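You operate a simulated robot arm through the tools that you are given. There is no shell and no other tool. Be economical: measure what you need, move in short steps, check, and stop when the job is done.

Carry out the task below with a simulated two-armed robot. There is one attempt and no reset: what you move stays moved.

Task
Open the blue cupboard door, take the yellow cup and put it on the upper shelf of the blue cupboard, then shut the door. Put one of the sugar lumps from the white sugar dish on the white tray. Fetch the green tumbler and stand it on the orange tray. Put one of the stem glasses from the counter by the cooker on the terracotta plant saucer. Open the pink drawer, take the glass pot lid from there and put it on the top of the washer lid, then shut the drawer. Pull the blue drawer open. Any order will do. Set down upright: green tumbler, stem glass.

It is judged by the outcome, as a careful person would: the job done as asked, and still so three seconds after it is handed in. It fails if anything else is knocked over, pushed out of place, dropped, spilled or broken. Lids that push on must go on centred and level and be pressed home; caps that screw on are set level and turned clockwise until they are tight.

Robot
Two 6-joint arms with two-finger grippers on one trunk, on a base that drives. Base frame: it is fixed to the floor where the robot stands at the start and does not move with it; the origin is under the middle of the robot, x ahead of it, y to its left, z up. Readings come in m, rad, newtons and seconds.
The left shoulder is at the start at [0.07, 0.148, 1.41], the right one opposite. Each reaches about 0.838 m from its shoulder. Places, roughly: blue cupboard door [0.7, -0.2, 0.4]; blue drawer [0.7, -0.3, 0.8]; glass pot lid (16x16x5 cm) [3.8, 3.3, 0.1]; green tumbler (8x8x11 cm) [2.6, 0.5, 0.9]; orange tray (29x19x3 cm) [2.8, 0.7, 0.9]; pink drawer [3.8, 3.3, 0.2]; stem glass (7x7x13 cm) [2.4, 2.7, 1]; sugar lump (2x2x2 cm) [2.5, 0.7, 0.9]; terracotta plant saucer (15x15x2 cm) [-1.3, -0.6, 1]; top of the washer lid [4.3, 3.7, 0.8]; upper shelf of the blue cupboard [0.8, -0.4, 0.4]; white tray (26x12x3 cm) [3.6, 1.1, 0.9]; yellow cup (9x7x6 cm) [2.2, 0.3, 0.9]. Payload 2.45 kg a hand.
Tool frame (each hand has its own): the origin (TCP) lies between the finger pads and is the grasp point; the fingertips stand 0.03 m ahead of it; z points along the fingers, y is the line along which they close. Largest opening 0.106 m; the body of the gripper starts 0.079 m behind the TCP.
Orientation is told as [roll, pitch, yaw] about the base's x, y, z axes, in that order, counted from this pose: with the fingers straight down and closing along the base's y, the tool's x points along the base's -x, its y along +y and its z along -z.

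Tools
- The arms move only by the tool send_rows. It takes "left_plan", "right_plan" or both (then of equal length, played together; a hand with none holds still); each is a list of rows, each a list of 3 entries, a list of its own where there are three numbers: the finger opening in m, from 0 to 0.106, then the shift along the tool's x, y, z in m, then the turn, a rotation vector about the tool's x, y, z in rad. In form: [[fingers, [dx, dy, dz], [rx, ry, rz]], ...]. A call has 1 to 8 rows; each row is the pose to reach, as a shift and turn from the pose commanded when the call began, along the tool's axes at that moment. Each row takes 0.2 s and may step no farther than 0.05 m and 0.15 rad from the row before; otherwise, or with a gripper value out of range, the whole call is refused. Where a pose cannot be reached the arm comes as near as it can. A force on the tool above 40 N (or 10 N above the force at the start of the call, whichever is more), or a blocked arm, ends the call early, and 0.2 s more pass. Each finger travels about 0.072 m/s and halts on what it meets, pressing with about 28 N; the grip force reading is that of the motor and also rises with nothing between the fingers. The clock runs only during rows and for 0.2 s after the last one: add rows that repeat a pose to give the fingers time. The reply holds the time, the measured pose of the TCP, the force on the tool along the base axes, the opening and the grip force, in the units named above and with some noise, with the torque about the TCP (base axes, N m) and any sound that the robot's microphone picked up.
- Cameras (640 x 400 px; columns grow to the right, rows downward): "scene" is now at [0.1137, -0.0056, 1.604]; the picture's right is [-0.07, -1.00, 0.00], its down [-0.89, 0.06, -0.46] and it looks along [0.46, -0.03, -0.89] (base axes); focal length 257 px, centre (320, 200). "left" rides on the left gripper at [0.076, 0.002, -0.106] in its tool frame; the picture's right is [-0.02, 1.00, 0.00], its down [-0.78, -0.02, -0.62] and it looks along [-0.62, -0.01, 0.78] (tool axes); focal length 247 px, centre (320, 200). "right" rides on the right gripper at [0.076, -0.002, -0.106] in its tool frame; the picture's right is [0.02, 1.00, 0.00], its down [-0.78, 0.02, -0.62] and it looks along [-0.62, 0.01, 0.78] (tool axes); focal length 247 px, centre (320, 200). There is no depth. A picture from a camera that has moved, and an enlarged one, comes with that camera's place and axes in the base frame and with its lens.
- snapshot(camera): a new picture of that camera. It takes no simulated time.
- raise_lower(by): slides the trunk up (or, below 0, down) by that many m; the arms and the scene camera ride with it, the base frame stays. It gives what a move gives, with no picture.
- roll_base(legs): drives the robot by 1 to 6 legs, each [ahead, left, turn to the left] in m, m and rad, along the robot's own axes; the way and the turn of a leg run together, so that a leg with both is an arc; at most 1.5 m and 3.142 rad a leg. The arms and the cameras ride along, it lands a little off, and it stops where it bumps. It gives what a move gives.
- aim_head(pan, tilt): turns the head with the scene camera to pan (to the left, within 1.501 rad either way) and tilt (down, from -0.506 to 1.204), counted from straight ahead of the robot. It gives what a move gives.
- inspect(camera, box): a new picture of the part [left, top, right, bottom] of that camera's present view, enlarged. It takes no simulated time.
- sign_off(): hands the job in; it is judged then, once.

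Work in short steps. Places have to be worked out from the pictures, the camera data and where the tool is seen: move nearer, look again, correct. Check each grasp and each placing, and mend what went wrong. You have 217 turns and 220 pictures in all, those below and enlarged ones among them. Open the grippers and draw the arms clear of the work before you hand the job in, unless the task says otherwise; then end with one line.

The tools are called after "Request:" by a JSON object that holds its "name" and its "arguments". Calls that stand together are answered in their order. send_rows: Moves the arms, as the interface text tells. Its arguments: {"type":"object","properties":{"left_plan":{"type":"array"},"right_plan":{"type":"array"}},"required":[]} The other tools are called the same way: raise_lower (by) slides the trunk up or down; roll_base (legs) drives the base; aim_head (pan, tilt) turns the head that bears the scene camera; snapshot (camera) takes a picture; inspect (camera, box) takes an enlarged picture of a part of a camera's view; sign_off () hands the job in.

At the start:

```text
t: 0.0
left_tool_pos: [0.5266, 0.2966, 1.0331]
left_tcp_rot: [0.002, -0.001, 0.001]
left_ft_force: [0.4, 0.6, 0.6]
left_moment: [0.03, -0.03, 0.0]
left_finger_gap: 0.1062
left_gripper_force: 0.0
right_tool_pos: [0.459, -0.1759, 1.0183]
right_tcp_rot: [0.0, 0.001, 0.0]
right_ft_force: [0.2, -0.2, 0.4]
right_moment: [-0.04, 0.02, -0.02]
right_finger_gap: 0.1058
right_gripper_force: 0.2
trunk travel left (down, up): [-0.883, 0.057]
robot x, y, heading: [-0.0015, -0.004, -0.003]
head pan, tilt: [-0.072, 1.093]
```

scene: 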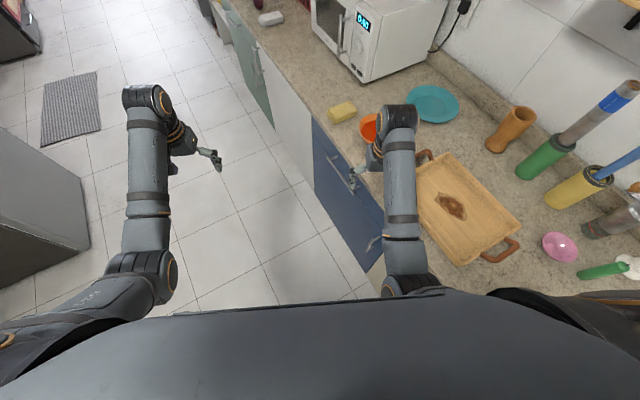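
right: 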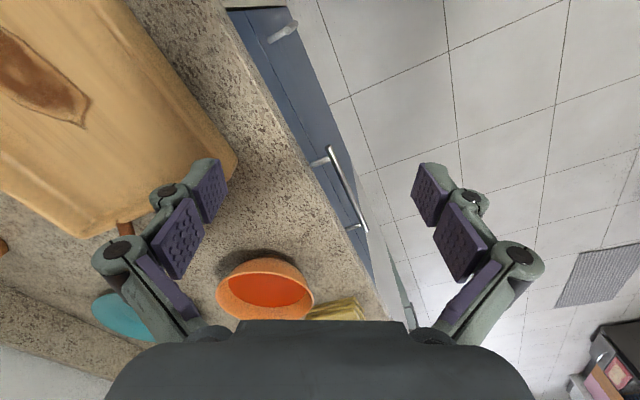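
left: 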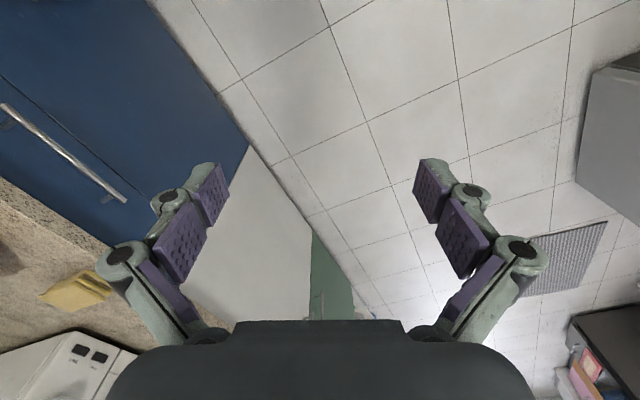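

I start by looking around with the head to understand the room layout.

Request:
{"name": "aim_head", "arguments": {"pan": 0.0, "tilt": 0.35}}

Request:
{"name": "snapshot", "arguments": {"camera": "scene"}}

Request:
{"name": "aim_head", "arguments": {"pan": 1.2, "tilt": 0.35}}

Request:
{"name": "snapshot", "arguments": {"camera": "scene"}}

Request:
{"name": "aim_head", "arguments": {"pan": -1.2, "tilt": 0.5}}

Request:
{"name": "snapshot", "arguments": {"camera": "scene"}}

```text
t: 1.1
left_tool_pos: [0.527, 0.2968, 1.0321]
left_tcp_rot: [0.001, 0.0, -0.002]
left_ft_force: [-0.1, 0.4, -0.5]
left_moment: [0.01, 0.01, 0.01]
left_finger_gap: 0.1064
left_gripper_force: 0.1
right_tool_pos: [0.4594, -0.1754, 1.0192]
right_tcp_rot: [0.002, 0.0, 0.001]
right_ft_force: [-0.2, 0.8, 0.0]
right_moment: [0.03, -0.01, -0.01]
right_finger_gap: 0.1058
right_gripper_force: 0.1
trunk travel left (down, up): [-0.883, 0.057]
robot x, y, heading: [0.0017, -0.0024, 0.002]
head pan, tilt: [0.0, 0.351]
```

```text
216 pictures are left
camera scene: at [0.1434, -0.0011, 1.6649], right [0.0, -1.0, 0.0], down [-0.34, 0.0, -0.94], along [0.94, 0.0, -0.34], focal length 257 px, centre (320, 200)
```

scene: 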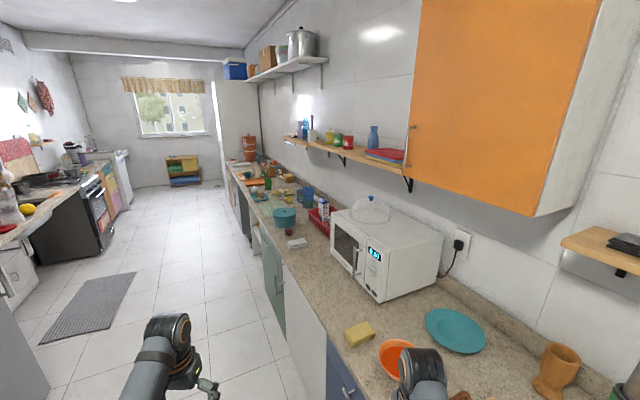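

```text
t: 2.5
left_tool_pos: [0.5266, 0.2964, 1.0319]
left_tcp_rot: [-0.001, 0.001, 0.0]
left_ft_force: [-1.1, 0.8, 0.3]
left_moment: [0.01, -0.01, 0.04]
left_finger_gap: 0.106
left_gripper_force: 0.1
right_tool_pos: [0.4586, -0.1774, 1.0183]
right_tcp_rot: [0.001, 0.0, -0.001]
right_ft_force: [-0.1, 0.3, 0.1]
right_moment: [0.02, 0.0, -0.03]
right_finger_gap: 0.1059
right_gripper_force: 0.1
trunk travel left (down, up): [-0.883, 0.057]
robot x, y, heading: [0.0014, 0.0027, 0.004]
head pan, tilt: [1.201, 0.351]
```

```text
215 pictures are left
camera scene: at [0.0841, 0.0857, 1.665], right [0.93, -0.36, 0.0], down [-0.12, -0.32, -0.94], along [0.34, 0.88, -0.34], focal length 257 px, centre (320, 200)
```

scene: 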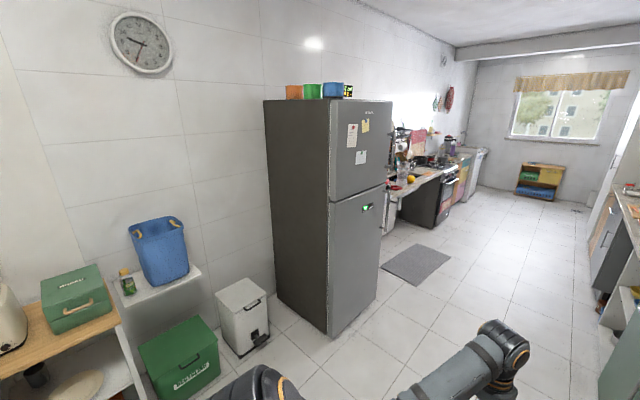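

```text
t: 4.7
left_tool_pos: [0.5265, 0.2962, 1.0331]
left_tcp_rot: [0.0, 0.0, -0.001]
left_ft_force: [0.3, -0.4, 0.3]
left_moment: [0.02, 0.01, 0.03]
left_finger_gap: 0.1059
left_gripper_force: 0.0
right_tool_pos: [0.4582, -0.1765, 1.0191]
right_tcp_rot: [-0.001, 0.001, 0.002]
right_ft_force: [0.2, -0.9, -0.3]
right_moment: [-0.01, 0.0, -0.02]
right_finger_gap: 0.1057
right_gripper_force: 0.1
trunk travel left (down, up): [-0.883, 0.057]
robot x, y, heading: [0.0032, -0.0002, -0.001]
head pan, tilt: [-1.201, 0.499]
```

```text
214 pictures are left
camera scene: at [0.0833, -0.0859, 1.6513], right [-0.93, -0.36, 0.0], down [-0.17, 0.45, -0.88], along [0.32, -0.82, -0.48], focal length 257 px, centre (320, 200)
```

scene: 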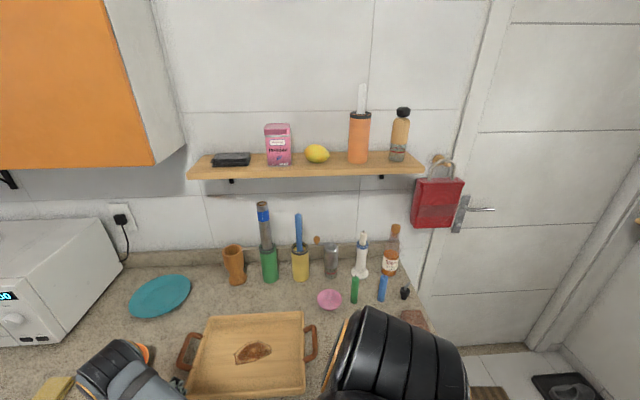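

The counter runs at an angle of about 0.43 rad to base x. I turn to run along it, and look again to calibrate.

Request:
{"name": "roll_base", "arguments": {"legs": [[0, 0, 0.43], [0.6, 0.15, 0]]}}

Request:
{"name": "aim_head", "arguments": {"pan": 0, "tilt": 0.5}}

Request:
{"name": "snapshot", "arguments": {"camera": "scene"}}

```text
t: 9.4
left_tool_pos: [0.8426, 0.8758, 1.0324]
left_tcp_rot: [0.001, 0.001, 0.434]
left_ft_force: [0.2, -0.9, 0.2]
left_moment: [0.0, -0.03, -0.01]
left_finger_gap: 0.1057
left_gripper_force: 0.1
right_tool_pos: [0.9792, 0.4196, 1.0185]
right_tcp_rot: [0.0, 0.0, 0.432]
right_ft_force: [-0.3, -0.4, -0.8]
right_moment: [0.01, -0.04, -0.01]
right_finger_gap: 0.106
right_gripper_force: 0.0
trunk travel left (down, up): [-0.883, 0.057]
robot x, y, heading: [0.4895, 0.3887, 0.433]
head pan, tilt: [-1.201, 0.499]
```

```text
t: 10.8
left_tool_pos: [0.844, 0.8765, 1.0333]
left_tcp_rot: [0.0, -0.001, 0.432]
left_ft_force: [0.2, -0.1, 0.1]
left_moment: [0.03, -0.01, 0.01]
left_finger_gap: 0.106
left_gripper_force: 0.1
right_tool_pos: [0.9798, 0.4199, 1.0185]
right_tcp_rot: [0.0, 0.001, 0.433]
right_ft_force: [0.9, 0.4, -1.0]
right_moment: [-0.01, 0.03, 0.0]
right_finger_gap: 0.1058
right_gripper_force: 0.0
trunk travel left (down, up): [-0.883, 0.057]
robot x, y, heading: [0.4903, 0.3857, 0.434]
head pan, tilt: [0.0, 0.499]
```

```text
213 pictures are left
camera scene: at [0.618, 0.4459, 1.6512], right [0.42, -0.91, 0.0], down [-0.44, -0.2, -0.88], along [0.8, 0.37, -0.48], focal length 257 px, centre (320, 200)
```

scene: 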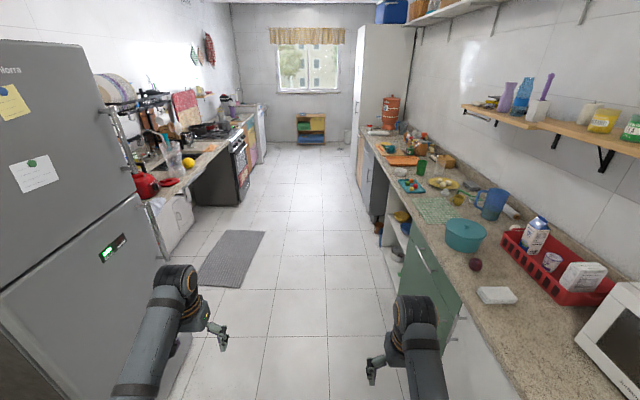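

Heading is well aligned with the counter. I drive to the yellow cup/tumbler area and turn to face the counter.

Request:
{"name": "roll_base", "arguments": {"legs": [[1.3, 0.15, 0], [0.5, 0.0, 0], [0, 0, -1.571]]}}

Request:
{"name": "aim_head", "arguments": {"pan": 0, "tilt": 0.75}}

Request:
{"name": "snapshot", "arguments": {"camera": "scene"}}

```text
t: 23.7
left_tool_pos: [2.5259, 0.9254, 1.0322]
left_tcp_rot: [0.0, 0.001, -1.141]
left_ft_force: [0.7, -0.4, 0.0]
left_moment: [0.0, 0.02, -0.02]
left_finger_gap: 0.1061
left_gripper_force: 0.0
right_tool_pos: [2.0684, 0.789, 1.0185]
right_tcp_rot: [0.001, 0.001, -1.14]
right_ft_force: [0.1, -0.1, 0.0]
right_moment: [-0.02, 0.0, -0.06]
right_finger_gap: 0.1059
right_gripper_force: 0.1
trunk travel left (down, up): [-0.883, 0.057]
robot x, y, heading: [2.0355, 1.2811, -1.139]
head pan, tilt: [0.0, 0.499]
```

```text
t: 24.5
left_tool_pos: [2.5255, 0.9252, 1.0323]
left_tcp_rot: [-0.001, 0.0, -1.141]
left_ft_force: [-0.5, -0.2, -0.4]
left_moment: [-0.02, 0.03, 0.02]
left_finger_gap: 0.106
left_gripper_force: 0.1
right_tool_pos: [2.069, 0.7893, 1.0186]
right_tcp_rot: [0.001, 0.0, -1.14]
right_ft_force: [-0.8, -0.4, -0.7]
right_moment: [-0.01, 0.03, 0.0]
right_finger_gap: 0.1061
right_gripper_force: 0.1
trunk travel left (down, up): [-0.883, 0.057]
robot x, y, heading: [2.0378, 1.2831, -1.14]
head pan, tilt: [0.0, 0.75]
```

```text
212 pictures are left
camera scene: at [2.0918, 1.1571, 1.6294], right [-0.91, -0.42, 0.0], down [-0.28, 0.62, -0.73], along [0.31, -0.66, -0.68], focal length 257 px, centre (320, 200)
```

scene: 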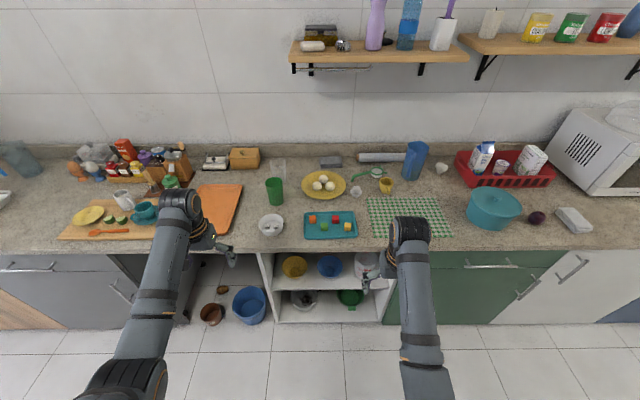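

Clear view: green tumbler, orange tray, white dish (sugar), yellow cup by the blue jug. Enlarging.

Request:
{"name": "inspect", "arguments": {"camera": "scene", "box": [180, 140, 460, 260]}}

Request:
{"name": "inspect", "arguments": {"camera": "scene", "box": [0, 130, 240, 260]}}

```text
2.29 times, centred on (320, 200) of scene
camera zoom: at [2.0918, 1.1571, 1.6294], right [-0.91, -0.42, 0.0], down [-0.28, 0.62, -0.73], along [0.31, -0.66, -0.68], focal length 588 px, centre (320, 200)
```

zoom: 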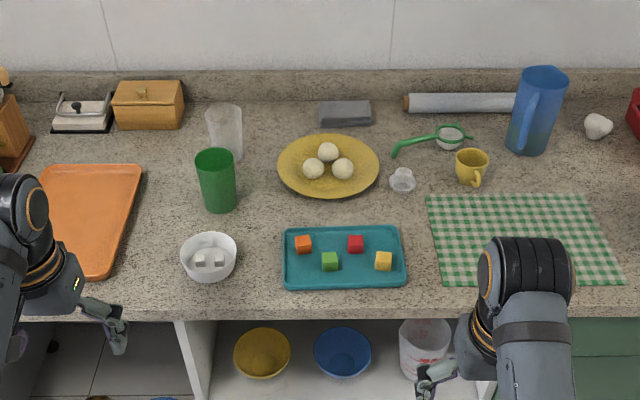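

```text
2.67 times, centred on (120, 195) of scene
camera zoom: at [2.0918, 1.1571, 1.6294], right [-0.91, -0.42, 0.0], down [-0.28, 0.62, -0.73], along [0.31, -0.66, -0.68], focal length 686 px, centre (853, 213)
```

zoom: 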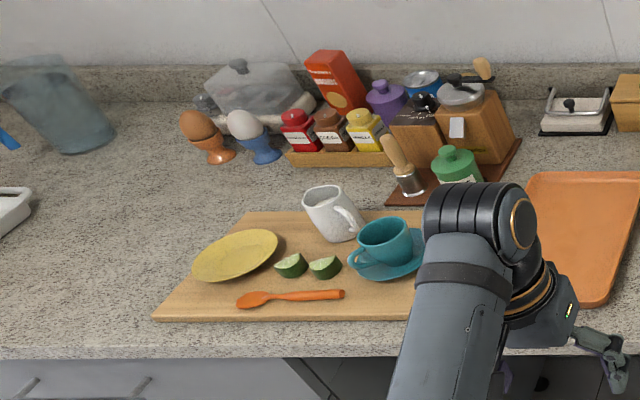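

Items located (robot frame): tumbler ~(0.92, 0.18), dish (0.78, 0.18), cup (0.99, -0.30), tray (0.89, 0.41). I raise the trunk and move closer.

Request:
{"name": "raise_lower", "arguments": {"by": 0.055}}

Request:
{"name": "roll_base", "arguments": {"legs": [[0.28, 0, 0]]}}

Request:
{"name": "aim_head", "arguments": {"pan": 0.1, "tilt": 1.0}}

Request:
{"name": "snapshot", "arguments": {"camera": "scene"}}

Request:
{"name": "snapshot", "arguments": {"camera": "left"}}

Request:
{"name": "snapshot", "arguments": {"camera": "right"}}

```text
t: 25.4
left_tool_pos: [2.5261, 0.9249, 1.0864]
left_tcp_rot: [0.001, 0.001, -1.141]
left_ft_force: [-0.3, 0.2, -0.7]
left_moment: [-0.03, 0.01, 0.0]
left_finger_gap: 0.106
left_gripper_force: 0.1
right_tool_pos: [2.0674, 0.7884, 1.0725]
right_tcp_rot: [0.0, 0.001, -1.14]
right_ft_force: [0.6, 0.1, -0.4]
right_moment: [-0.03, 0.01, -0.03]
right_finger_gap: 0.1061
right_gripper_force: 0.0
trunk travel left (down, up): [-0.938, 0.002]
robot x, y, heading: [2.0359, 1.2805, -1.14]
head pan, tilt: [0.0, 0.75]
```

```text
t: 27.4
left_tool_pos: [2.639, 0.6695, 1.0879]
left_tcp_rot: [0.0, 0.001, -1.144]
left_ft_force: [-0.5, 1.2, -0.1]
left_moment: [-0.05, -0.03, 0.03]
left_finger_gap: 0.1062
left_gripper_force: 0.1
right_tool_pos: [2.1811, 0.5366, 1.0739]
right_tcp_rot: [-0.001, 0.0, -1.143]
right_ft_force: [-0.4, -0.2, 0.3]
right_moment: [-0.06, -0.01, -0.02]
right_finger_gap: 0.106
right_gripper_force: 0.0
trunk travel left (down, up): [-0.938, 0.002]
robot x, y, heading: [2.1538, 1.0245, -1.146]
head pan, tilt: [0.0, 0.75]
```

```text
t: 28.2
left_tool_pos: [2.6385, 0.6686, 1.0871]
left_tcp_rot: [0.0, 0.002, -1.142]
left_ft_force: [0.1, -0.2, 0.3]
left_moment: [0.01, 0.0, 0.0]
left_finger_gap: 0.1061
left_gripper_force: 0.1
right_tool_pos: [2.1831, 0.5349, 1.0724]
right_tcp_rot: [0.0, 0.001, -1.143]
right_ft_force: [-1.1, -0.2, 0.5]
right_moment: [0.0, 0.02, -0.02]
right_finger_gap: 0.1061
right_gripper_force: 0.0
trunk travel left (down, up): [-0.938, 0.002]
robot x, y, heading: [2.1561, 1.0285, -1.143]
head pan, tilt: [0.099, 1.0]
```

```text
209 pictures are left
camera scene: at [2.2083, 0.9176, 1.6652], right [-0.86, -0.5, 0.0], down [-0.42, 0.73, -0.54], along [0.27, -0.47, -0.84], focal length 257 px, centre (320, 200)
```

scene: 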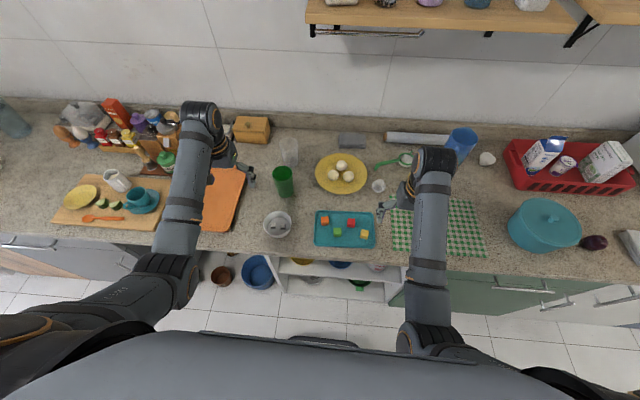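

```text
208 pictures are left
camera left: at [2.6094, 0.7391, 1.1933], right [0.92, 0.39, 0.0], down [0.31, -0.72, 0.62], along [0.24, -0.57, -0.78], focal length 247 px, centre (320, 200)
```

left: 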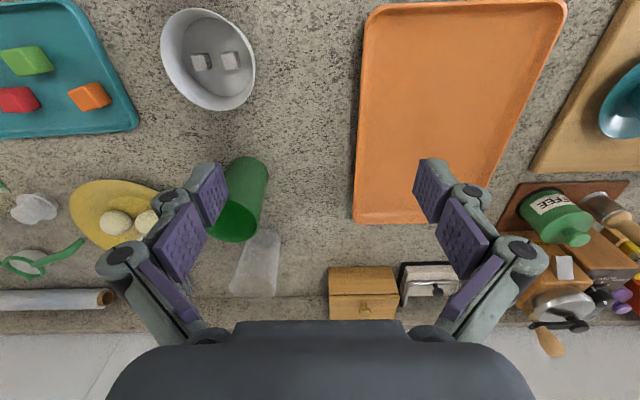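

```text
207 pictures are left
camera right: at [2.1497, 0.6043, 1.1789], right [0.9, 0.43, 0.0], down [0.34, -0.71, 0.62], along [0.27, -0.56, -0.78], focal length 247 px, centre (320, 200)
```

right: 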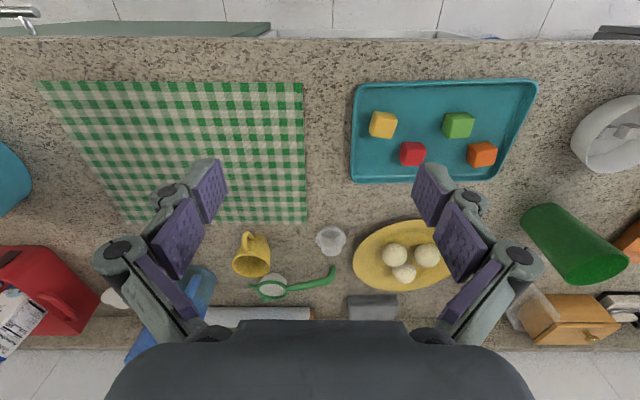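

Both views agree: the tumbler is ~0.12 m ahead and ~0.10 m right of the left TCP. I move the left hand over it first.

Request:
{"name": "send_rows", "arguments": {"left_plan": [[0.106, [-0.04, -0.03, 0], [0, 0, 0]], [0.106, [-0.08, -0.065, 0], [0, 0, 0]], [0.106, [-0.12, -0.1, 0], [0, 0, 0]], [0.106, [-0.12, -0.1, 0.0], [0, 0, 0]]]}}

Request:
{"name": "snapshot", "arguments": {"camera": "left"}}

```text
refused: row 2 steps farther than a row can; nothing moved
```

```text
206 pictures are left
camera left: at [2.6094, 0.7391, 1.1933], right [0.92, 0.39, 0.0], down [0.31, -0.72, 0.62], along [0.24, -0.57, -0.78], focal length 247 px, centre (320, 200)
```

left: 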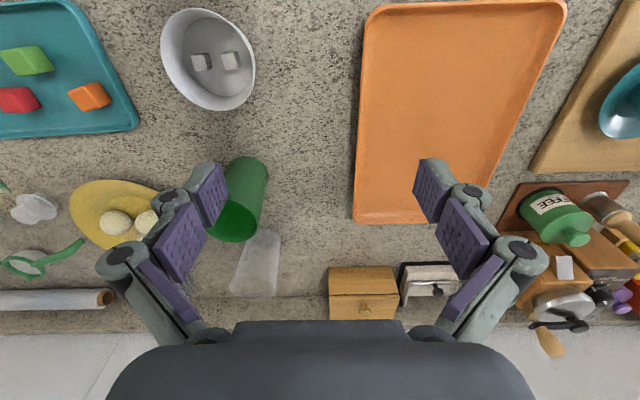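

Step was too long; I use smaller steps.

Request:
{"name": "send_rows", "arguments": {"left_plan": [[0.106, [-0.03, -0.025, 0], [0, 0, 0]], [0.106, [-0.06, -0.05, 0], [0, 0, 0]], [0.106, [-0.09, -0.075, 0], [0, 0, 0]], [0.106, [-0.12, -0.1, 0.0], [0, 0, 0]], [0.106, [-0.12, -0.1, 0.0], [0, 0, 0]]]}}

Request:
{"name": "snapshot", "arguments": {"camera": "left"}}

```text
t: 29.4
left_tool_pos: [2.5968, 0.5183, 1.0862]
left_tcp_rot: [0.0, 0.0, -1.146]
left_ft_force: [0.3, -0.1, -0.6]
left_moment: [0.01, 0.01, 0.0]
left_finger_gap: 0.1063
left_gripper_force: 0.0
right_tool_pos: [2.1816, 0.5353, 1.0736]
right_tcp_rot: [-0.003, 0.0, -1.144]
right_ft_force: [0.1, 0.6, 0.8]
right_moment: [0.02, -0.02, 0.0]
right_finger_gap: 0.1061
right_gripper_force: 0.0
trunk travel left (down, up): [-0.938, 0.002]
robot x, y, heading: [2.151, 1.0265, -1.142]
head pan, tilt: [0.099, 1.0]
```

```text
205 pictures are left
camera left: at [2.5665, 0.5883, 1.1923], right [0.92, 0.39, 0.0], down [0.31, -0.72, 0.62], along [0.24, -0.57, -0.78], focal length 247 px, centre (320, 200)
```

left: 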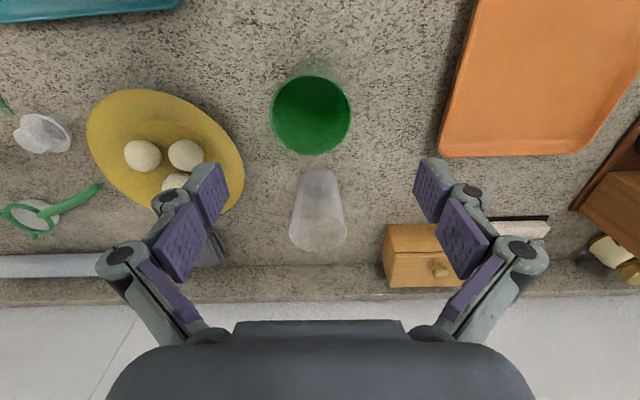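

The tumbler is nearly centred beneath the hand; I shift by 7 mm, descend and grip.

Request:
{"name": "send_rows", "arguments": {"left_plan": [[0.106, [0.003, -0.006, 0.04], [0, 0, 0]], [0.106, [0.003, -0.006, 0.08], [0, 0, 0]], [0.106, [0.003, -0.006, 0.12], [0, 0, 0]], [0.106, [0.003, -0.006, 0.14], [0, 0, 0]], [0.06, [0.003, -0.006, 0.14], [0, 0, 0]], [0.04, [0.003, -0.006, 0.14], [0, 0, 0]], [0.04, [0.003, -0.006, 0.14], [0, 0, 0]]]}}

Request:
{"name": "snapshot", "arguments": {"camera": "left"}}

```text
t: 31.0
left_tool_pos: [2.5832, 0.5396, 0.9599]
left_tcp_rot: [0.001, 0.0, -1.143]
left_ft_force: [-0.1, 0.2, -0.6]
left_moment: [0.03, 0.02, 0.01]
left_finger_gap: 0.0394
left_gripper_force: 0.0
left hand out of reach, approached as far as the arm can: row 3, 4, 5, 6, 7
right_tool_pos: [2.1816, 0.535, 1.0737]
right_tcp_rot: [-0.001, 0.0, -1.141]
right_ft_force: [0.6, -0.6, -0.2]
right_moment: [0.01, 0.0, -0.02]
right_finger_gap: 0.1062
right_gripper_force: 0.1
trunk travel left (down, up): [-0.938, 0.002]
robot x, y, heading: [2.153, 1.0247, -1.144]
head pan, tilt: [0.099, 1.0]
```

```text
204 pictures are left
camera left: at [2.5529, 0.6105, 1.0661], right [0.92, 0.39, 0.0], down [0.31, -0.72, 0.62], along [0.24, -0.57, -0.78], focal length 247 px, centre (320, 200)
```

left: 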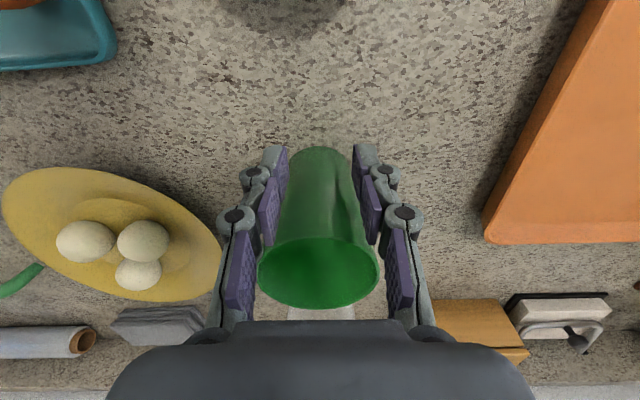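

The arm ran out of reach and stopped short, fingers closed without touching. I reopen, lift, then lower the trunk to gain reach.

Request:
{"name": "send_rows", "arguments": {"left_plan": [[0.106, [0, 0, 0], [0, 0, 0]], [0.106, [0, 0, 0], [0, 0, 0]], [0.106, [0, 0, 0], [0, 0, 0]], [0.106, [0, 0, -0.04], [0, 0, 0]], [0.106, [0, 0, -0.08], [0, 0, 0]], [0.106, [0, 0, -0.12], [0, 0, 0]]]}}

Request:
{"name": "snapshot", "arguments": {"camera": "left"}}

```text
t: 32.4
left_tool_pos: [2.5838, 0.5393, 1.0817]
left_tcp_rot: [-0.001, 0.001, -1.145]
left_ft_force: [0.0, 0.1, -0.2]
left_moment: [0.0, 0.0, -0.01]
left_finger_gap: 0.106
left_gripper_force: 0.1
right_tool_pos: [2.1821, 0.5334, 1.0742]
right_tcp_rot: [0.001, -0.001, -1.142]
right_ft_force: [-0.5, -0.5, 0.1]
right_moment: [-0.02, 0.0, 0.0]
right_finger_gap: 0.1058
right_gripper_force: 0.0
trunk travel left (down, up): [-0.938, 0.002]
robot x, y, heading: [2.1496, 1.0257, -1.145]
head pan, tilt: [0.099, 1.0]
```

```text
203 pictures are left
camera left: at [2.5541, 0.6102, 1.1876], right [0.92, 0.39, 0.0], down [0.31, -0.72, 0.62], along [0.24, -0.57, -0.78], focal length 247 px, centre (320, 200)
```

left: 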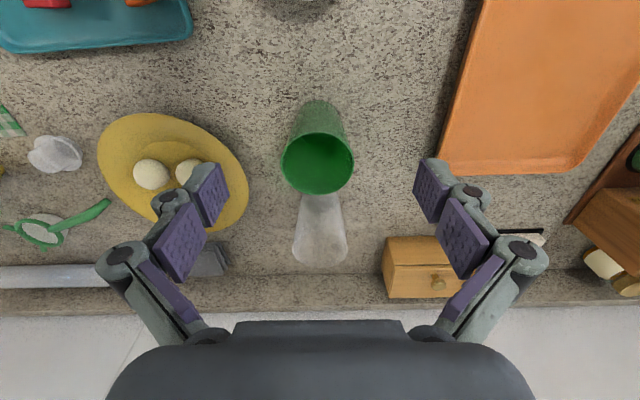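

I raise both hands 0.2 and lower the trunk 0.2.

Request:
{"name": "send_rows", "arguments": {"left_plan": [[0.106, [0.02, 0, -0.045], [0, 0, 0]], [0.106, [0.03, 0, -0.09], [0, 0, 0]], [0.106, [0.03, 0, -0.135], [0, 0, 0]], [0.106, [0.03, 0, -0.18], [0, 0, 0]], [0.106, [0.03, 0, -0.2], [0, 0, 0]]], "right_plan": [[0.106, [0, 0, -0.045], [0, 0, 0]], [0.106, [0, 0, -0.09], [0, 0, 0]], [0.106, [0, 0, -0.135], [0, 0, 0]], [0.106, [0, 0, -0.18], [0, 0, 0]], [0.106, [0, 0, -0.2], [0, 0, 0]]]}}

Request:
{"name": "raise_lower", "arguments": {"by": -0.2}}

Request:
{"name": "snapshot", "arguments": {"camera": "left"}}

Request:
{"name": "snapshot", "arguments": {"camera": "scene"}}

```text
t: 33.8
left_tool_pos: [2.5961, 0.507, 1.2572]
left_tcp_rot: [0.001, 0.003, -1.144]
left_ft_force: [1.0, -0.8, 0.1]
left_moment: [-0.01, -0.02, 0.0]
left_finger_gap: 0.106
left_gripper_force: 0.0
left hand out of reach, approached as far as the arm can: row 2, 3, 4, 5
right_tool_pos: [2.1843, 0.5238, 1.0786]
right_tcp_rot: [-0.056, 0.015, -1.159]
right_ft_force: [1.1, 0.2, 0.9]
right_moment: [-0.02, 0.0, -0.01]
right_finger_gap: 0.1059
right_gripper_force: 0.0
right hand out of reach, approached as far as the arm can: row 1, 2, 3, 4, 5
trunk travel left (down, up): [-0.938, 0.002]
robot x, y, heading: [2.149, 1.0258, -1.144]
head pan, tilt: [0.099, 1.0]
stopped in row 5 (right hand): the arm was blocked; the commanded pose is now the measured one
```

```text
t: 35.6
left_tool_pos: [2.5976, 0.5107, 1.0699]
left_tcp_rot: [-0.002, 0.001, -1.144]
left_ft_force: [0.1, 0.1, 0.5]
left_moment: [0.01, 0.03, -0.03]
left_finger_gap: 0.1063
left_gripper_force: 0.0
right_tool_pos: [2.1865, 0.527, 0.8947]
right_tcp_rot: [-0.049, 0.006, -1.155]
right_ft_force: [3.4, 4.2, 12.2]
right_moment: [0.28, -0.69, 0.12]
right_finger_gap: 0.1066
right_gripper_force: 0.0
trunk travel left (down, up): [-0.751, 0.189]
robot x, y, heading: [2.1514, 1.0255, -1.14]
head pan, tilt: [0.099, 1.0]
stopped: the force on the tool passed its limit at 49 N (the readings are from after the stop); the commanded pose is now the measured one
```

```text
202 pictures are left
camera left: at [2.5668, 0.5803, 1.1766], right [0.92, 0.4, 0.0], down [0.31, -0.72, 0.62], along [0.24, -0.57, -0.78], focal length 247 px, centre (320, 200)
```

left: 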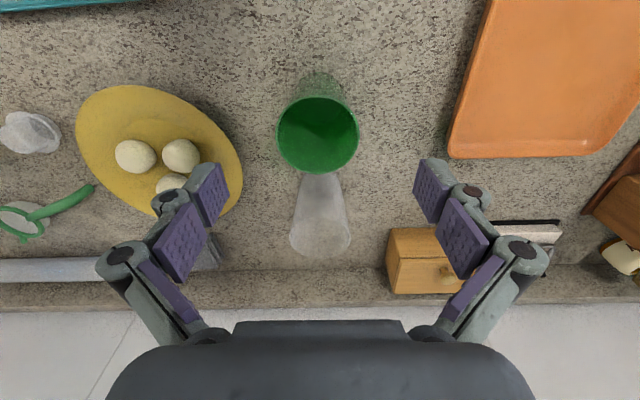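

```text
201 pictures are left
camera scene: at [2.2096, 0.9212, 1.4779], right [-0.86, -0.5, 0.0], down [-0.42, 0.73, -0.54], along [0.27, -0.47, -0.84], focal length 257 px, centre (320, 200)
```

scene: 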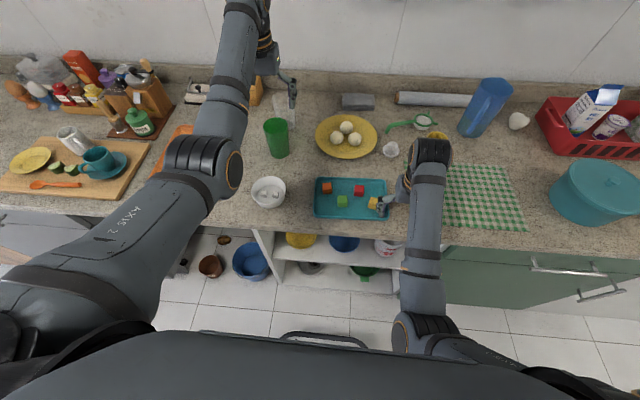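

The right hand failed to rise and touched the counter; I check what it touched.

Request:
{"name": "snapshot", "arguments": {"camera": "right"}}

Request:
{"name": "inspect", "arguments": {"camera": "scene", "box": [300, 100, 520, 240]}}

```text
200 pictures are left
camera right: at [2.1605, 0.5976, 1.0012], right [0.9, 0.42, -0.05], down [0.36, -0.7, 0.62], along [0.23, -0.57, -0.79], focal length 247 px, centre (320, 200)
```

right: 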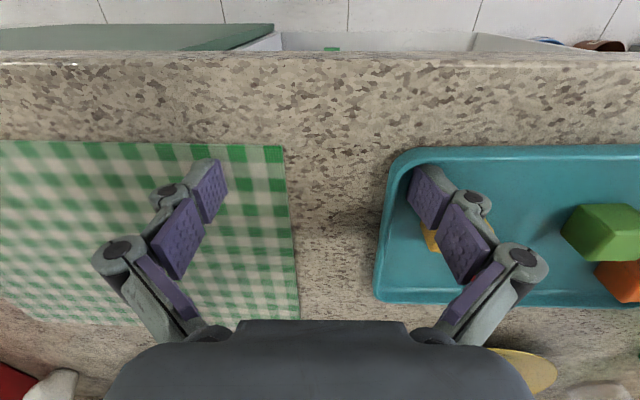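

```text
2.86 times, centred on (410, 170) of scene
camera zoom: at [2.2096, 0.9212, 1.4779], right [-0.86, -0.5, 0.0], down [-0.42, 0.73, -0.54], along [0.27, -0.47, -0.84], focal length 735 px, centre (63, 286)
```

zoom: 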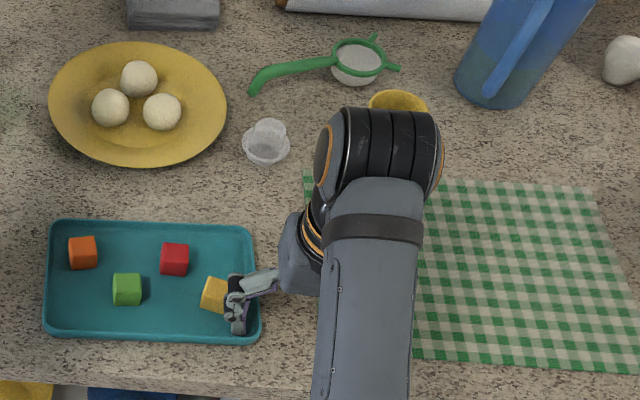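

The right finger stands in the teal tray without displacing things noticeably. I lift straight up with the trunk, then raise the right arm separately.

Request:
{"name": "raise_lower", "arguments": {"by": 0.06}}

Request:
{"name": "send_rows", "arguments": {"right_plan": [[0.106, [0, 0, -0.03], [0, 0, 0]], [0.106, [0, 0, -0.06], [0, 0, 0]], [0.106, [0, 0, -0.09], [0, 0, 0]], [0.106, [0, 0, -0.12], [0, 0, 0]]]}}

Request:
{"name": "snapshot", "arguments": {"camera": "scene"}}

```text
t: 36.6
left_tool_pos: [2.5966, 0.5058, 1.1304]
left_tcp_rot: [0.001, 0.001, -1.144]
left_ft_force: [-0.3, 0.8, 0.2]
left_moment: [-0.03, 0.0, 0.02]
left_finger_gap: 0.106
left_gripper_force: 0.0
right_tool_pos: [2.1868, 0.5237, 0.9529]
right_tcp_rot: [-0.049, 0.007, -1.157]
right_ft_force: [-0.4, 0.1, 0.3]
right_moment: [-0.01, 0.01, 0.02]
right_finger_gap: 0.1059
right_gripper_force: 0.0
trunk travel left (down, up): [-0.811, 0.129]
robot x, y, heading: [2.1543, 1.025, -1.144]
head pan, tilt: [0.099, 1.0]
```

```text
t: 37.8
left_tool_pos: [2.5955, 0.5078, 1.1318]
left_tcp_rot: [0.001, 0.002, -1.143]
left_ft_force: [-0.1, 0.7, -0.3]
left_moment: [0.01, 0.03, -0.04]
left_finger_gap: 0.106
left_gripper_force: 0.1
right_tool_pos: [2.1795, 0.5118, 0.9549]
right_tcp_rot: [-0.113, 0.014, -1.174]
right_ft_force: [-0.1, 0.3, -0.4]
right_moment: [0.0, -0.01, 0.0]
right_finger_gap: 0.1059
right_gripper_force: 0.0
right hand out of reach, approached as far as the arm can: row 1, 2, 3, 4
trunk travel left (down, up): [-0.811, 0.129]
robot x, y, heading: [2.1548, 1.0265, -1.145]
head pan, tilt: [0.099, 1.0]
stopped in row 4 (right hand): the arm was blocked; the commanded pose is now the measured one
```

```text
198 pictures are left
camera scene: at [2.208, 0.9183, 1.538], right [-0.86, -0.5, 0.0], down [-0.42, 0.73, -0.54], along [0.27, -0.47, -0.84], focal length 257 px, centre (320, 200)
```

scene: 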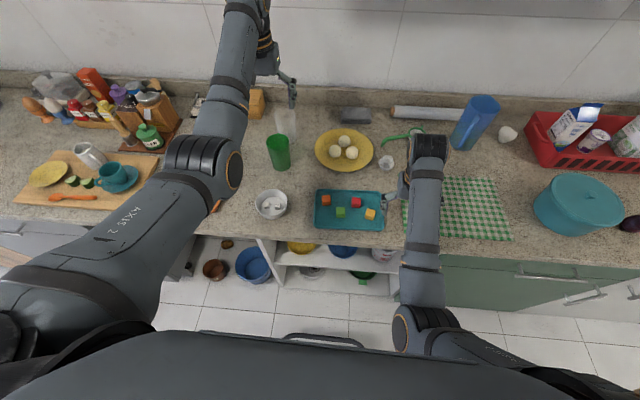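

The right arm is folded to its limit; I extend it forward while raising.

Request:
{"name": "send_rows", "arguments": {"right_plan": [[0.106, [-0.04, 0, 0], [0, 0, 0]], [0.106, [-0.08, 0, -0.02], [0, 0, 0]], [0.106, [-0.11, 0, -0.055], [0, 0, 0]], [0.106, [-0.14, 0, -0.09], [0, 0, 0]], [0.106, [-0.16, 0, -0.13], [0, 0, 0]]]}}

Request:
{"name": "snapshot", "arguments": {"camera": "right"}}

```text
t: 39.0
left_tool_pos: [2.596, 0.5084, 1.1291]
left_tcp_rot: [0.001, 0.002, -1.144]
left_ft_force: [0.7, -0.6, 0.0]
left_moment: [0.03, 0.0, 0.01]
left_finger_gap: 0.106
left_gripper_force: 0.0
right_tool_pos: [2.2575, 0.3676, 1.0845]
right_tcp_rot: [-0.112, 0.018, -1.174]
right_ft_force: [0.0, 0.3, -0.3]
right_moment: [0.0, 0.02, -0.01]
right_finger_gap: 0.1061
right_gripper_force: 0.0
trunk travel left (down, up): [-0.811, 0.129]
robot x, y, heading: [2.1518, 1.0309, -1.14]
head pan, tilt: [0.099, 1.0]
```

```text
197 pictures are left
camera right: at [2.2383, 0.4409, 1.1912], right [0.91, 0.41, -0.11], down [0.39, -0.7, 0.6], along [0.17, -0.59, -0.79], focal length 247 px, centre (320, 200)
```

right: 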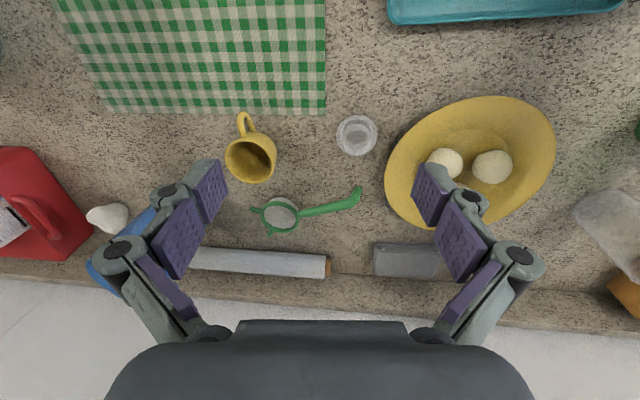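

The right hand is clear. The left TCP is right above the tumbler (~(2.598, 0.507)); I descend and check before gripping.

Request:
{"name": "send_rows", "arguments": {"left_plan": [[0.106, [0, 0, 0.045], [0, 0, 0]], [0.106, [0, 0, 0.09], [0, 0, 0]], [0.106, [0, 0, 0.135], [0, 0, 0]], [0.106, [0, 0, 0.18], [0, 0, 0]], [0.106, [0, 0, 0.18], [0, 0, 0]]]}}

Request:
{"name": "snapshot", "arguments": {"camera": "left"}}

```text
t: 40.2
left_tool_pos: [2.5953, 0.5075, 0.9494]
left_tcp_rot: [0.0, 0.002, -1.142]
left_ft_force: [0.2, 0.5, -0.7]
left_moment: [-0.01, 0.01, -0.01]
left_finger_gap: 0.1061
left_gripper_force: 0.0
right_tool_pos: [2.2551, 0.3665, 1.0847]
right_tcp_rot: [-0.11, 0.016, -1.176]
right_ft_force: [0.2, 0.3, 0.2]
right_moment: [-0.03, 0.0, 0.01]
right_finger_gap: 0.1059
right_gripper_force: 0.1
trunk travel left (down, up): [-0.811, 0.129]
robot x, y, heading: [2.155, 1.0274, -1.145]
head pan, tilt: [0.099, 1.0]
```

```text
196 pictures are left
camera left: at [2.5651, 0.578, 1.0552], right [0.92, 0.39, 0.0], down [0.31, -0.72, 0.62], along [0.24, -0.57, -0.78], focal length 247 px, centre (320, 200)
```

left: 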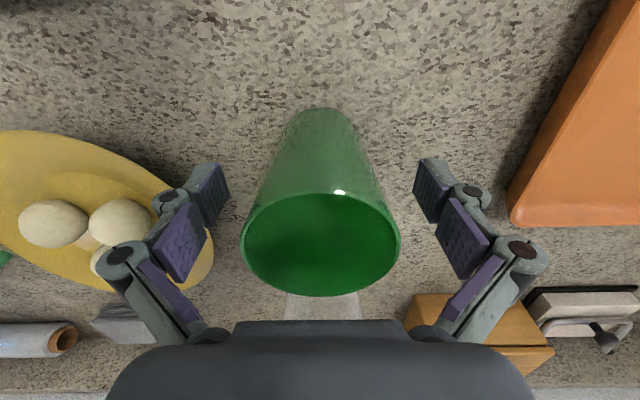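

Well placed between the fingers; I advance 6 mm and close.

Request:
{"name": "send_rows", "arguments": {"left_plan": [[0.106, [-0.006, 0, 0.003], [0, 0, 0]], [0.08, [-0.006, 0, 0.003], [0, 0, 0]], [0.06, [-0.006, 0, 0.003], [0, 0, 0]], [0.05, [-0.006, 0, 0.003], [0, 0, 0]], [0.045, [-0.006, 0, 0.003], [0, 0, 0]], [0.045, [-0.006, 0, 0.003], [0, 0, 0]]]}}

Request:
{"name": "snapshot", "arguments": {"camera": "left"}}

```text
t: 41.6
left_tool_pos: [2.5985, 0.5015, 0.9464]
left_tcp_rot: [-0.001, 0.003, -1.142]
left_ft_force: [0.1, 0.7, 1.8]
left_moment: [0.06, -0.05, 0.0]
left_finger_gap: 0.0655
left_gripper_force: 27.7
right_tool_pos: [2.2571, 0.3678, 1.0849]
right_tcp_rot: [-0.11, 0.015, -1.174]
right_ft_force: [0.0, -0.4, 0.6]
right_moment: [-0.02, -0.02, 0.0]
right_finger_gap: 0.1058
right_gripper_force: 0.1
trunk travel left (down, up): [-0.811, 0.129]
robot x, y, heading: [2.1488, 1.0284, -1.144]
head pan, tilt: [0.099, 1.0]
```

```text
195 pictures are left
camera left: at [2.568, 0.573, 1.0527], right [0.92, 0.39, 0.0], down [0.31, -0.72, 0.62], along [0.24, -0.57, -0.78], focal length 247 px, centre (320, 200)
```

left: 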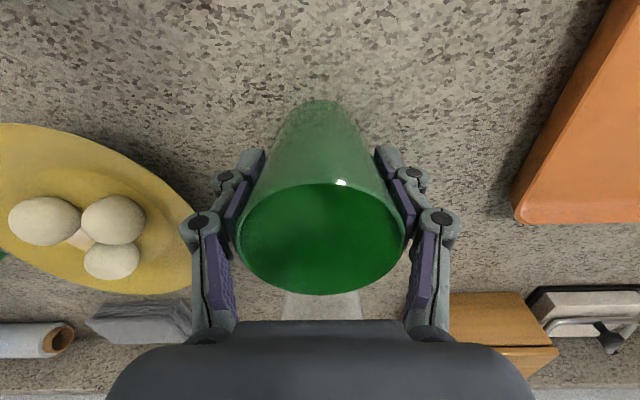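

Gripped (0.0655 m). Lift and carry over to the orange tray centre.

Request:
{"name": "send_rows", "arguments": {"left_plan": [[0.045, [0, 0, -0.035], [0, 0, 0]], [0.045, [0, 0, -0.07], [0, 0, 0]], [0.045, [0.015, 0.04, -0.08], [0, 0, 0]], [0.045, [0.03, 0.08, -0.08], [0, 0, 0]], [0.045, [0.047, 0.12, -0.08], [0, 0, 0]], [0.045, [0.065, 0.16, -0.08], [0, 0, 0]], [0.045, [0.08, 0.2, -0.08], [0, 0, 0]], [0.045, [0.1, 0.242, -0.08], [0, 0, 0]]]}}

Request:
{"name": "snapshot", "arguments": {"camera": "left"}}

Request:
{"name": "snapshot", "arguments": {"camera": "scene"}}

```text
t: 43.4
left_tool_pos: [2.7783, 0.6946, 1.0285]
left_tcp_rot: [-0.003, 0.001, -1.146]
left_ft_force: [-0.2, 0.3, -1.1]
left_moment: [-0.01, 0.06, 0.02]
left_finger_gap: 0.0654
left_gripper_force: 28.1
right_tool_pos: [2.2574, 0.3687, 1.0852]
right_tcp_rot: [-0.111, 0.014, -1.176]
right_ft_force: [0.4, -0.1, 0.7]
right_moment: [-0.05, 0.02, 0.0]
right_finger_gap: 0.1061
right_gripper_force: 0.1
trunk travel left (down, up): [-0.811, 0.129]
robot x, y, heading: [2.1519, 1.0251, -1.138]
head pan, tilt: [0.099, 1.0]
```

```text
194 pictures are left
camera left: at [2.7478, 0.7658, 1.1348], right [0.92, 0.39, 0.0], down [0.31, -0.72, 0.62], along [0.24, -0.57, -0.78], focal length 247 px, centre (320, 200)
```

left: 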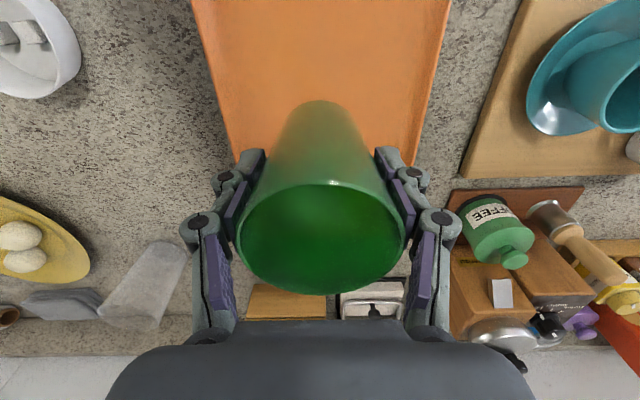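

```text
193 pictures are left
camera scene: at [2.2096, 0.9205, 1.5382], right [-0.86, -0.5, 0.0], down [-0.42, 0.73, -0.54], along [0.27, -0.47, -0.84], focal length 257 px, centre (320, 200)
```

scene: 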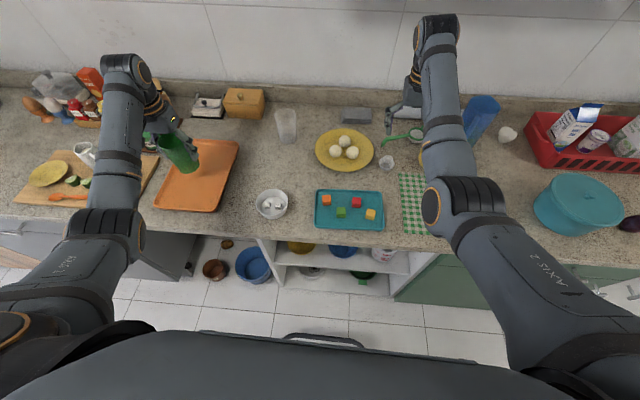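

TCP is over the tray's middle (tray centre ≈ (0.57, 0.45) robot frame). I lower.

Request:
{"name": "send_rows", "arguments": {"left_plan": [[0.045, [0, 0.012, 0.03], [0, 0, 0]], [0.045, [0, 0.012, 0.055], [0, 0, 0]], [0.045, [0, 0.012, 0.065], [0, 0, 0]], [0.045, [0, 0.012, 0.071], [0, 0, 0]]]}}

Request:
{"name": "snapshot", "arguments": {"camera": "left"}}

```text
t: 44.4
left_tool_pos: [2.7869, 0.6981, 0.9555]
left_tcp_rot: [-0.002, 0.001, -1.143]
left_ft_force: [-0.4, -1.6, 2.8]
left_moment: [0.01, -0.03, -0.02]
left_finger_gap: 0.0654
left_gripper_force: 28.1
right_tool_pos: [2.2556, 0.3682, 1.0848]
right_tcp_rot: [-0.109, 0.016, -1.175]
right_ft_force: [-0.2, 0.4, 0.7]
right_moment: [0.02, 0.0, 0.02]
right_finger_gap: 0.1062
right_gripper_force: 0.1
trunk travel left (down, up): [-0.811, 0.129]
robot x, y, heading: [2.1505, 1.0265, -1.145]
head pan, tilt: [0.099, 1.0]
```

```text
192 pictures are left
camera left: at [2.7565, 0.7687, 1.0627], right [0.92, 0.39, 0.0], down [0.31, -0.72, 0.62], along [0.25, -0.57, -0.78], focal length 247 px, centre (320, 200)
```

left: 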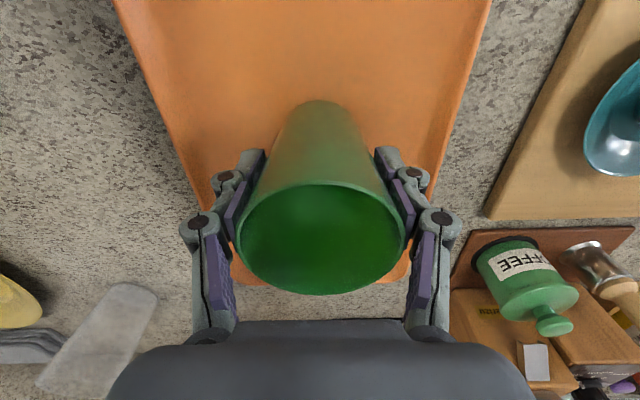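

Contact with the tray is felt (2.8 N). I open and lift away.

Request:
{"name": "send_rows", "arguments": {"left_plan": [[0.045, [0, 0, 0.001], [0, 0, 0]], [0.08, [0, 0, 0.001], [0, 0, 0]], [0.106, [0, 0, 0.001], [0, 0, 0]], [0.106, [0, 0, 0.001], [0, 0, 0]], [0.106, [0, 0, -0.04], [0, 0, 0]], [0.106, [0, 0, -0.085], [0, 0, 0]], [0.106, [0, 0, -0.13], [0, 0, 0]], [0.106, [0, 0, -0.14], [0, 0, 0]]]}}

Request:
{"name": "snapshot", "arguments": {"camera": "left"}}

```text
t: 46.2
left_tool_pos: [2.7986, 0.6915, 1.0812]
left_tcp_rot: [0.001, 0.002, -1.143]
left_ft_force: [-0.1, -0.8, -0.4]
left_moment: [-0.01, 0.05, 0.01]
left_finger_gap: 0.1059
left_gripper_force: 0.0
left hand out of reach, approached as far as the arm can: row 7, 8
right_tool_pos: [2.258, 0.3661, 1.0846]
right_tcp_rot: [-0.111, 0.016, -1.175]
right_ft_force: [0.2, -0.3, -0.3]
right_moment: [-0.01, 0.03, 0.02]
right_finger_gap: 0.106
right_gripper_force: 0.1
trunk travel left (down, up): [-0.811, 0.129]
robot x, y, heading: [2.1511, 1.03, -1.143]
head pan, tilt: [0.099, 1.0]
```

```text
191 pictures are left
camera left: at [2.7693, 0.7634, 1.1875], right [0.92, 0.4, 0.0], down [0.31, -0.72, 0.62], along [0.24, -0.57, -0.78], focal length 247 px, centre (320, 200)
```

left: 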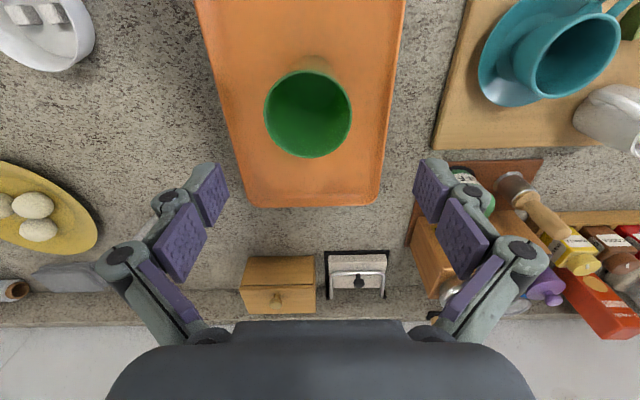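

Tumbler stands on the orange tray. Next the sugar lump: the two lumps lie side by side in y, so I move over the dish and turn the hand 90° to close along the other direction.

Request:
{"name": "send_rows", "arguments": {"left_plan": [[0.106, [0.006, -0.034, 0], [0, 0, 0.14]], [0.106, [0.012, -0.068, 0], [0, 0, 0.28]], [0.106, [0.018, -0.102, 0], [0, 0, 0.42]], [0.09, [0.024, -0.136, 0], [0, 0, 0.56]], [0.08, [0.03, -0.17, 0], [0, 0, 0.7]], [0.07, [0.036, -0.204, 0], [0, 0, 0.84]], [0.06, [0.042, -0.238, 0], [0, 0, 0.98]], [0.05, [0.05, -0.272, 0], [0, 0, 1.12]]]}}

Request:
{"name": "send_rows", "arguments": {"left_plan": [[0.05, [0, 0, 0], [0, 0, 0.15]], [0.05, [0, 0, 0], [0, 0, 0.3]], [0.05, [0, 0, 0], [0, 0, 0.45]]]}}

Request:
{"name": "snapshot", "arguments": {"camera": "left"}}

```text
t: 48.0
left_tool_pos: [2.5313, 0.5742, 1.008]
left_tcp_rot: [0.001, 0.002, -2.265]
left_ft_force: [-0.6, -0.3, 0.3]
left_moment: [-0.01, -0.06, -0.01]
left_finger_gap: 0.0501
left_gripper_force: 0.0
left hand out of reach, approached as far as the arm can: row 1, 2, 3, 4, 5, 6, 7, 8
right_tool_pos: [2.2554, 0.3679, 1.0854]
right_tcp_rot: [-0.108, 0.015, -1.172]
right_ft_force: [0.6, 0.9, 0.1]
right_moment: [0.0, -0.01, -0.02]
right_finger_gap: 0.1061
right_gripper_force: 0.1
trunk travel left (down, up): [-0.811, 0.129]
robot x, y, heading: [2.1539, 1.0244, -1.143]
head pan, tilt: [0.099, 1.0]
```

```text
t: 48.8
left_tool_pos: [2.5332, 0.5753, 1.0083]
left_tcp_rot: [0.001, 0.001, -2.716]
left_ft_force: [0.1, 0.7, 0.1]
left_moment: [-0.01, 0.0, 0.03]
left_finger_gap: 0.0502
left_gripper_force: 0.1
right_tool_pos: [2.2568, 0.3684, 1.0855]
right_tcp_rot: [-0.111, 0.015, -1.173]
right_ft_force: [0.0, 0.0, 0.3]
right_moment: [0.04, 0.02, 0.0]
right_finger_gap: 0.1061
right_gripper_force: 0.1
trunk travel left (down, up): [-0.811, 0.129]
robot x, y, heading: [2.1492, 1.0249, -1.143]
head pan, tilt: [0.099, 1.0]
```

```text
190 pictures are left
camera left: at [2.6032, 0.6062, 1.1135], right [0.39, -0.92, 0.0], down [-0.72, -0.31, 0.62], along [-0.57, -0.24, -0.78], focal length 247 px, centre (320, 200)
```

left: 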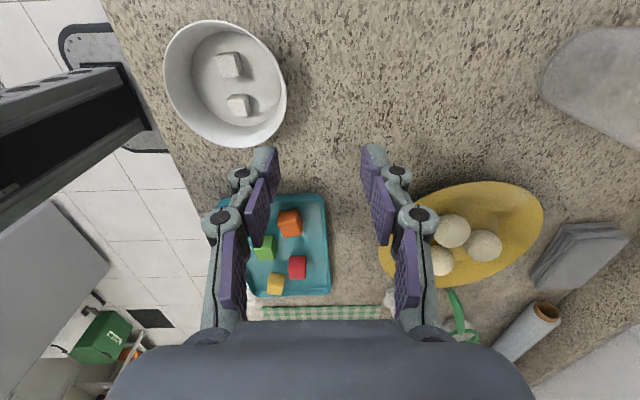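

The hand sits 0.07 m ahead of and 0.037 m right of the left lump. Since this arm is near its fold limit, I shift the base back instead.

Request:
{"name": "roll_base", "arguments": {"legs": [[-0.073, 0.037, 0]]}}

Request:
{"name": "snapshot", "arguments": {"camera": "left"}}

```text
t: 49.9
left_tool_pos: [2.5358, 0.6513, 1.0052]
left_tcp_rot: [-0.001, -0.001, -2.718]
left_ft_force: [-0.3, -0.4, -0.6]
left_moment: [0.01, 0.02, -0.03]
left_finger_gap: 0.05
left_gripper_force: 0.1
right_tool_pos: [2.2587, 0.444, 1.0832]
right_tcp_rot: [-0.108, 0.019, -1.176]
right_ft_force: [-0.3, -0.8, -1.3]
right_moment: [0.02, 0.02, 0.0]
right_finger_gap: 0.1058
right_gripper_force: 0.1
trunk travel left (down, up): [-0.811, 0.129]
robot x, y, heading: [2.1552, 1.1064, -1.146]
head pan, tilt: [0.099, 1.0]
```

```text
189 pictures are left
camera left: at [2.6051, 0.6821, 1.1122], right [0.39, -0.92, 0.0], down [-0.72, -0.31, 0.62], along [-0.57, -0.24, -0.78], focal length 247 px, centre (320, 200)
```

left: 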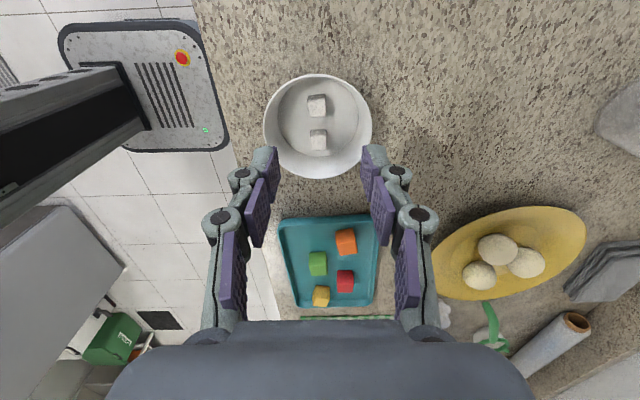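

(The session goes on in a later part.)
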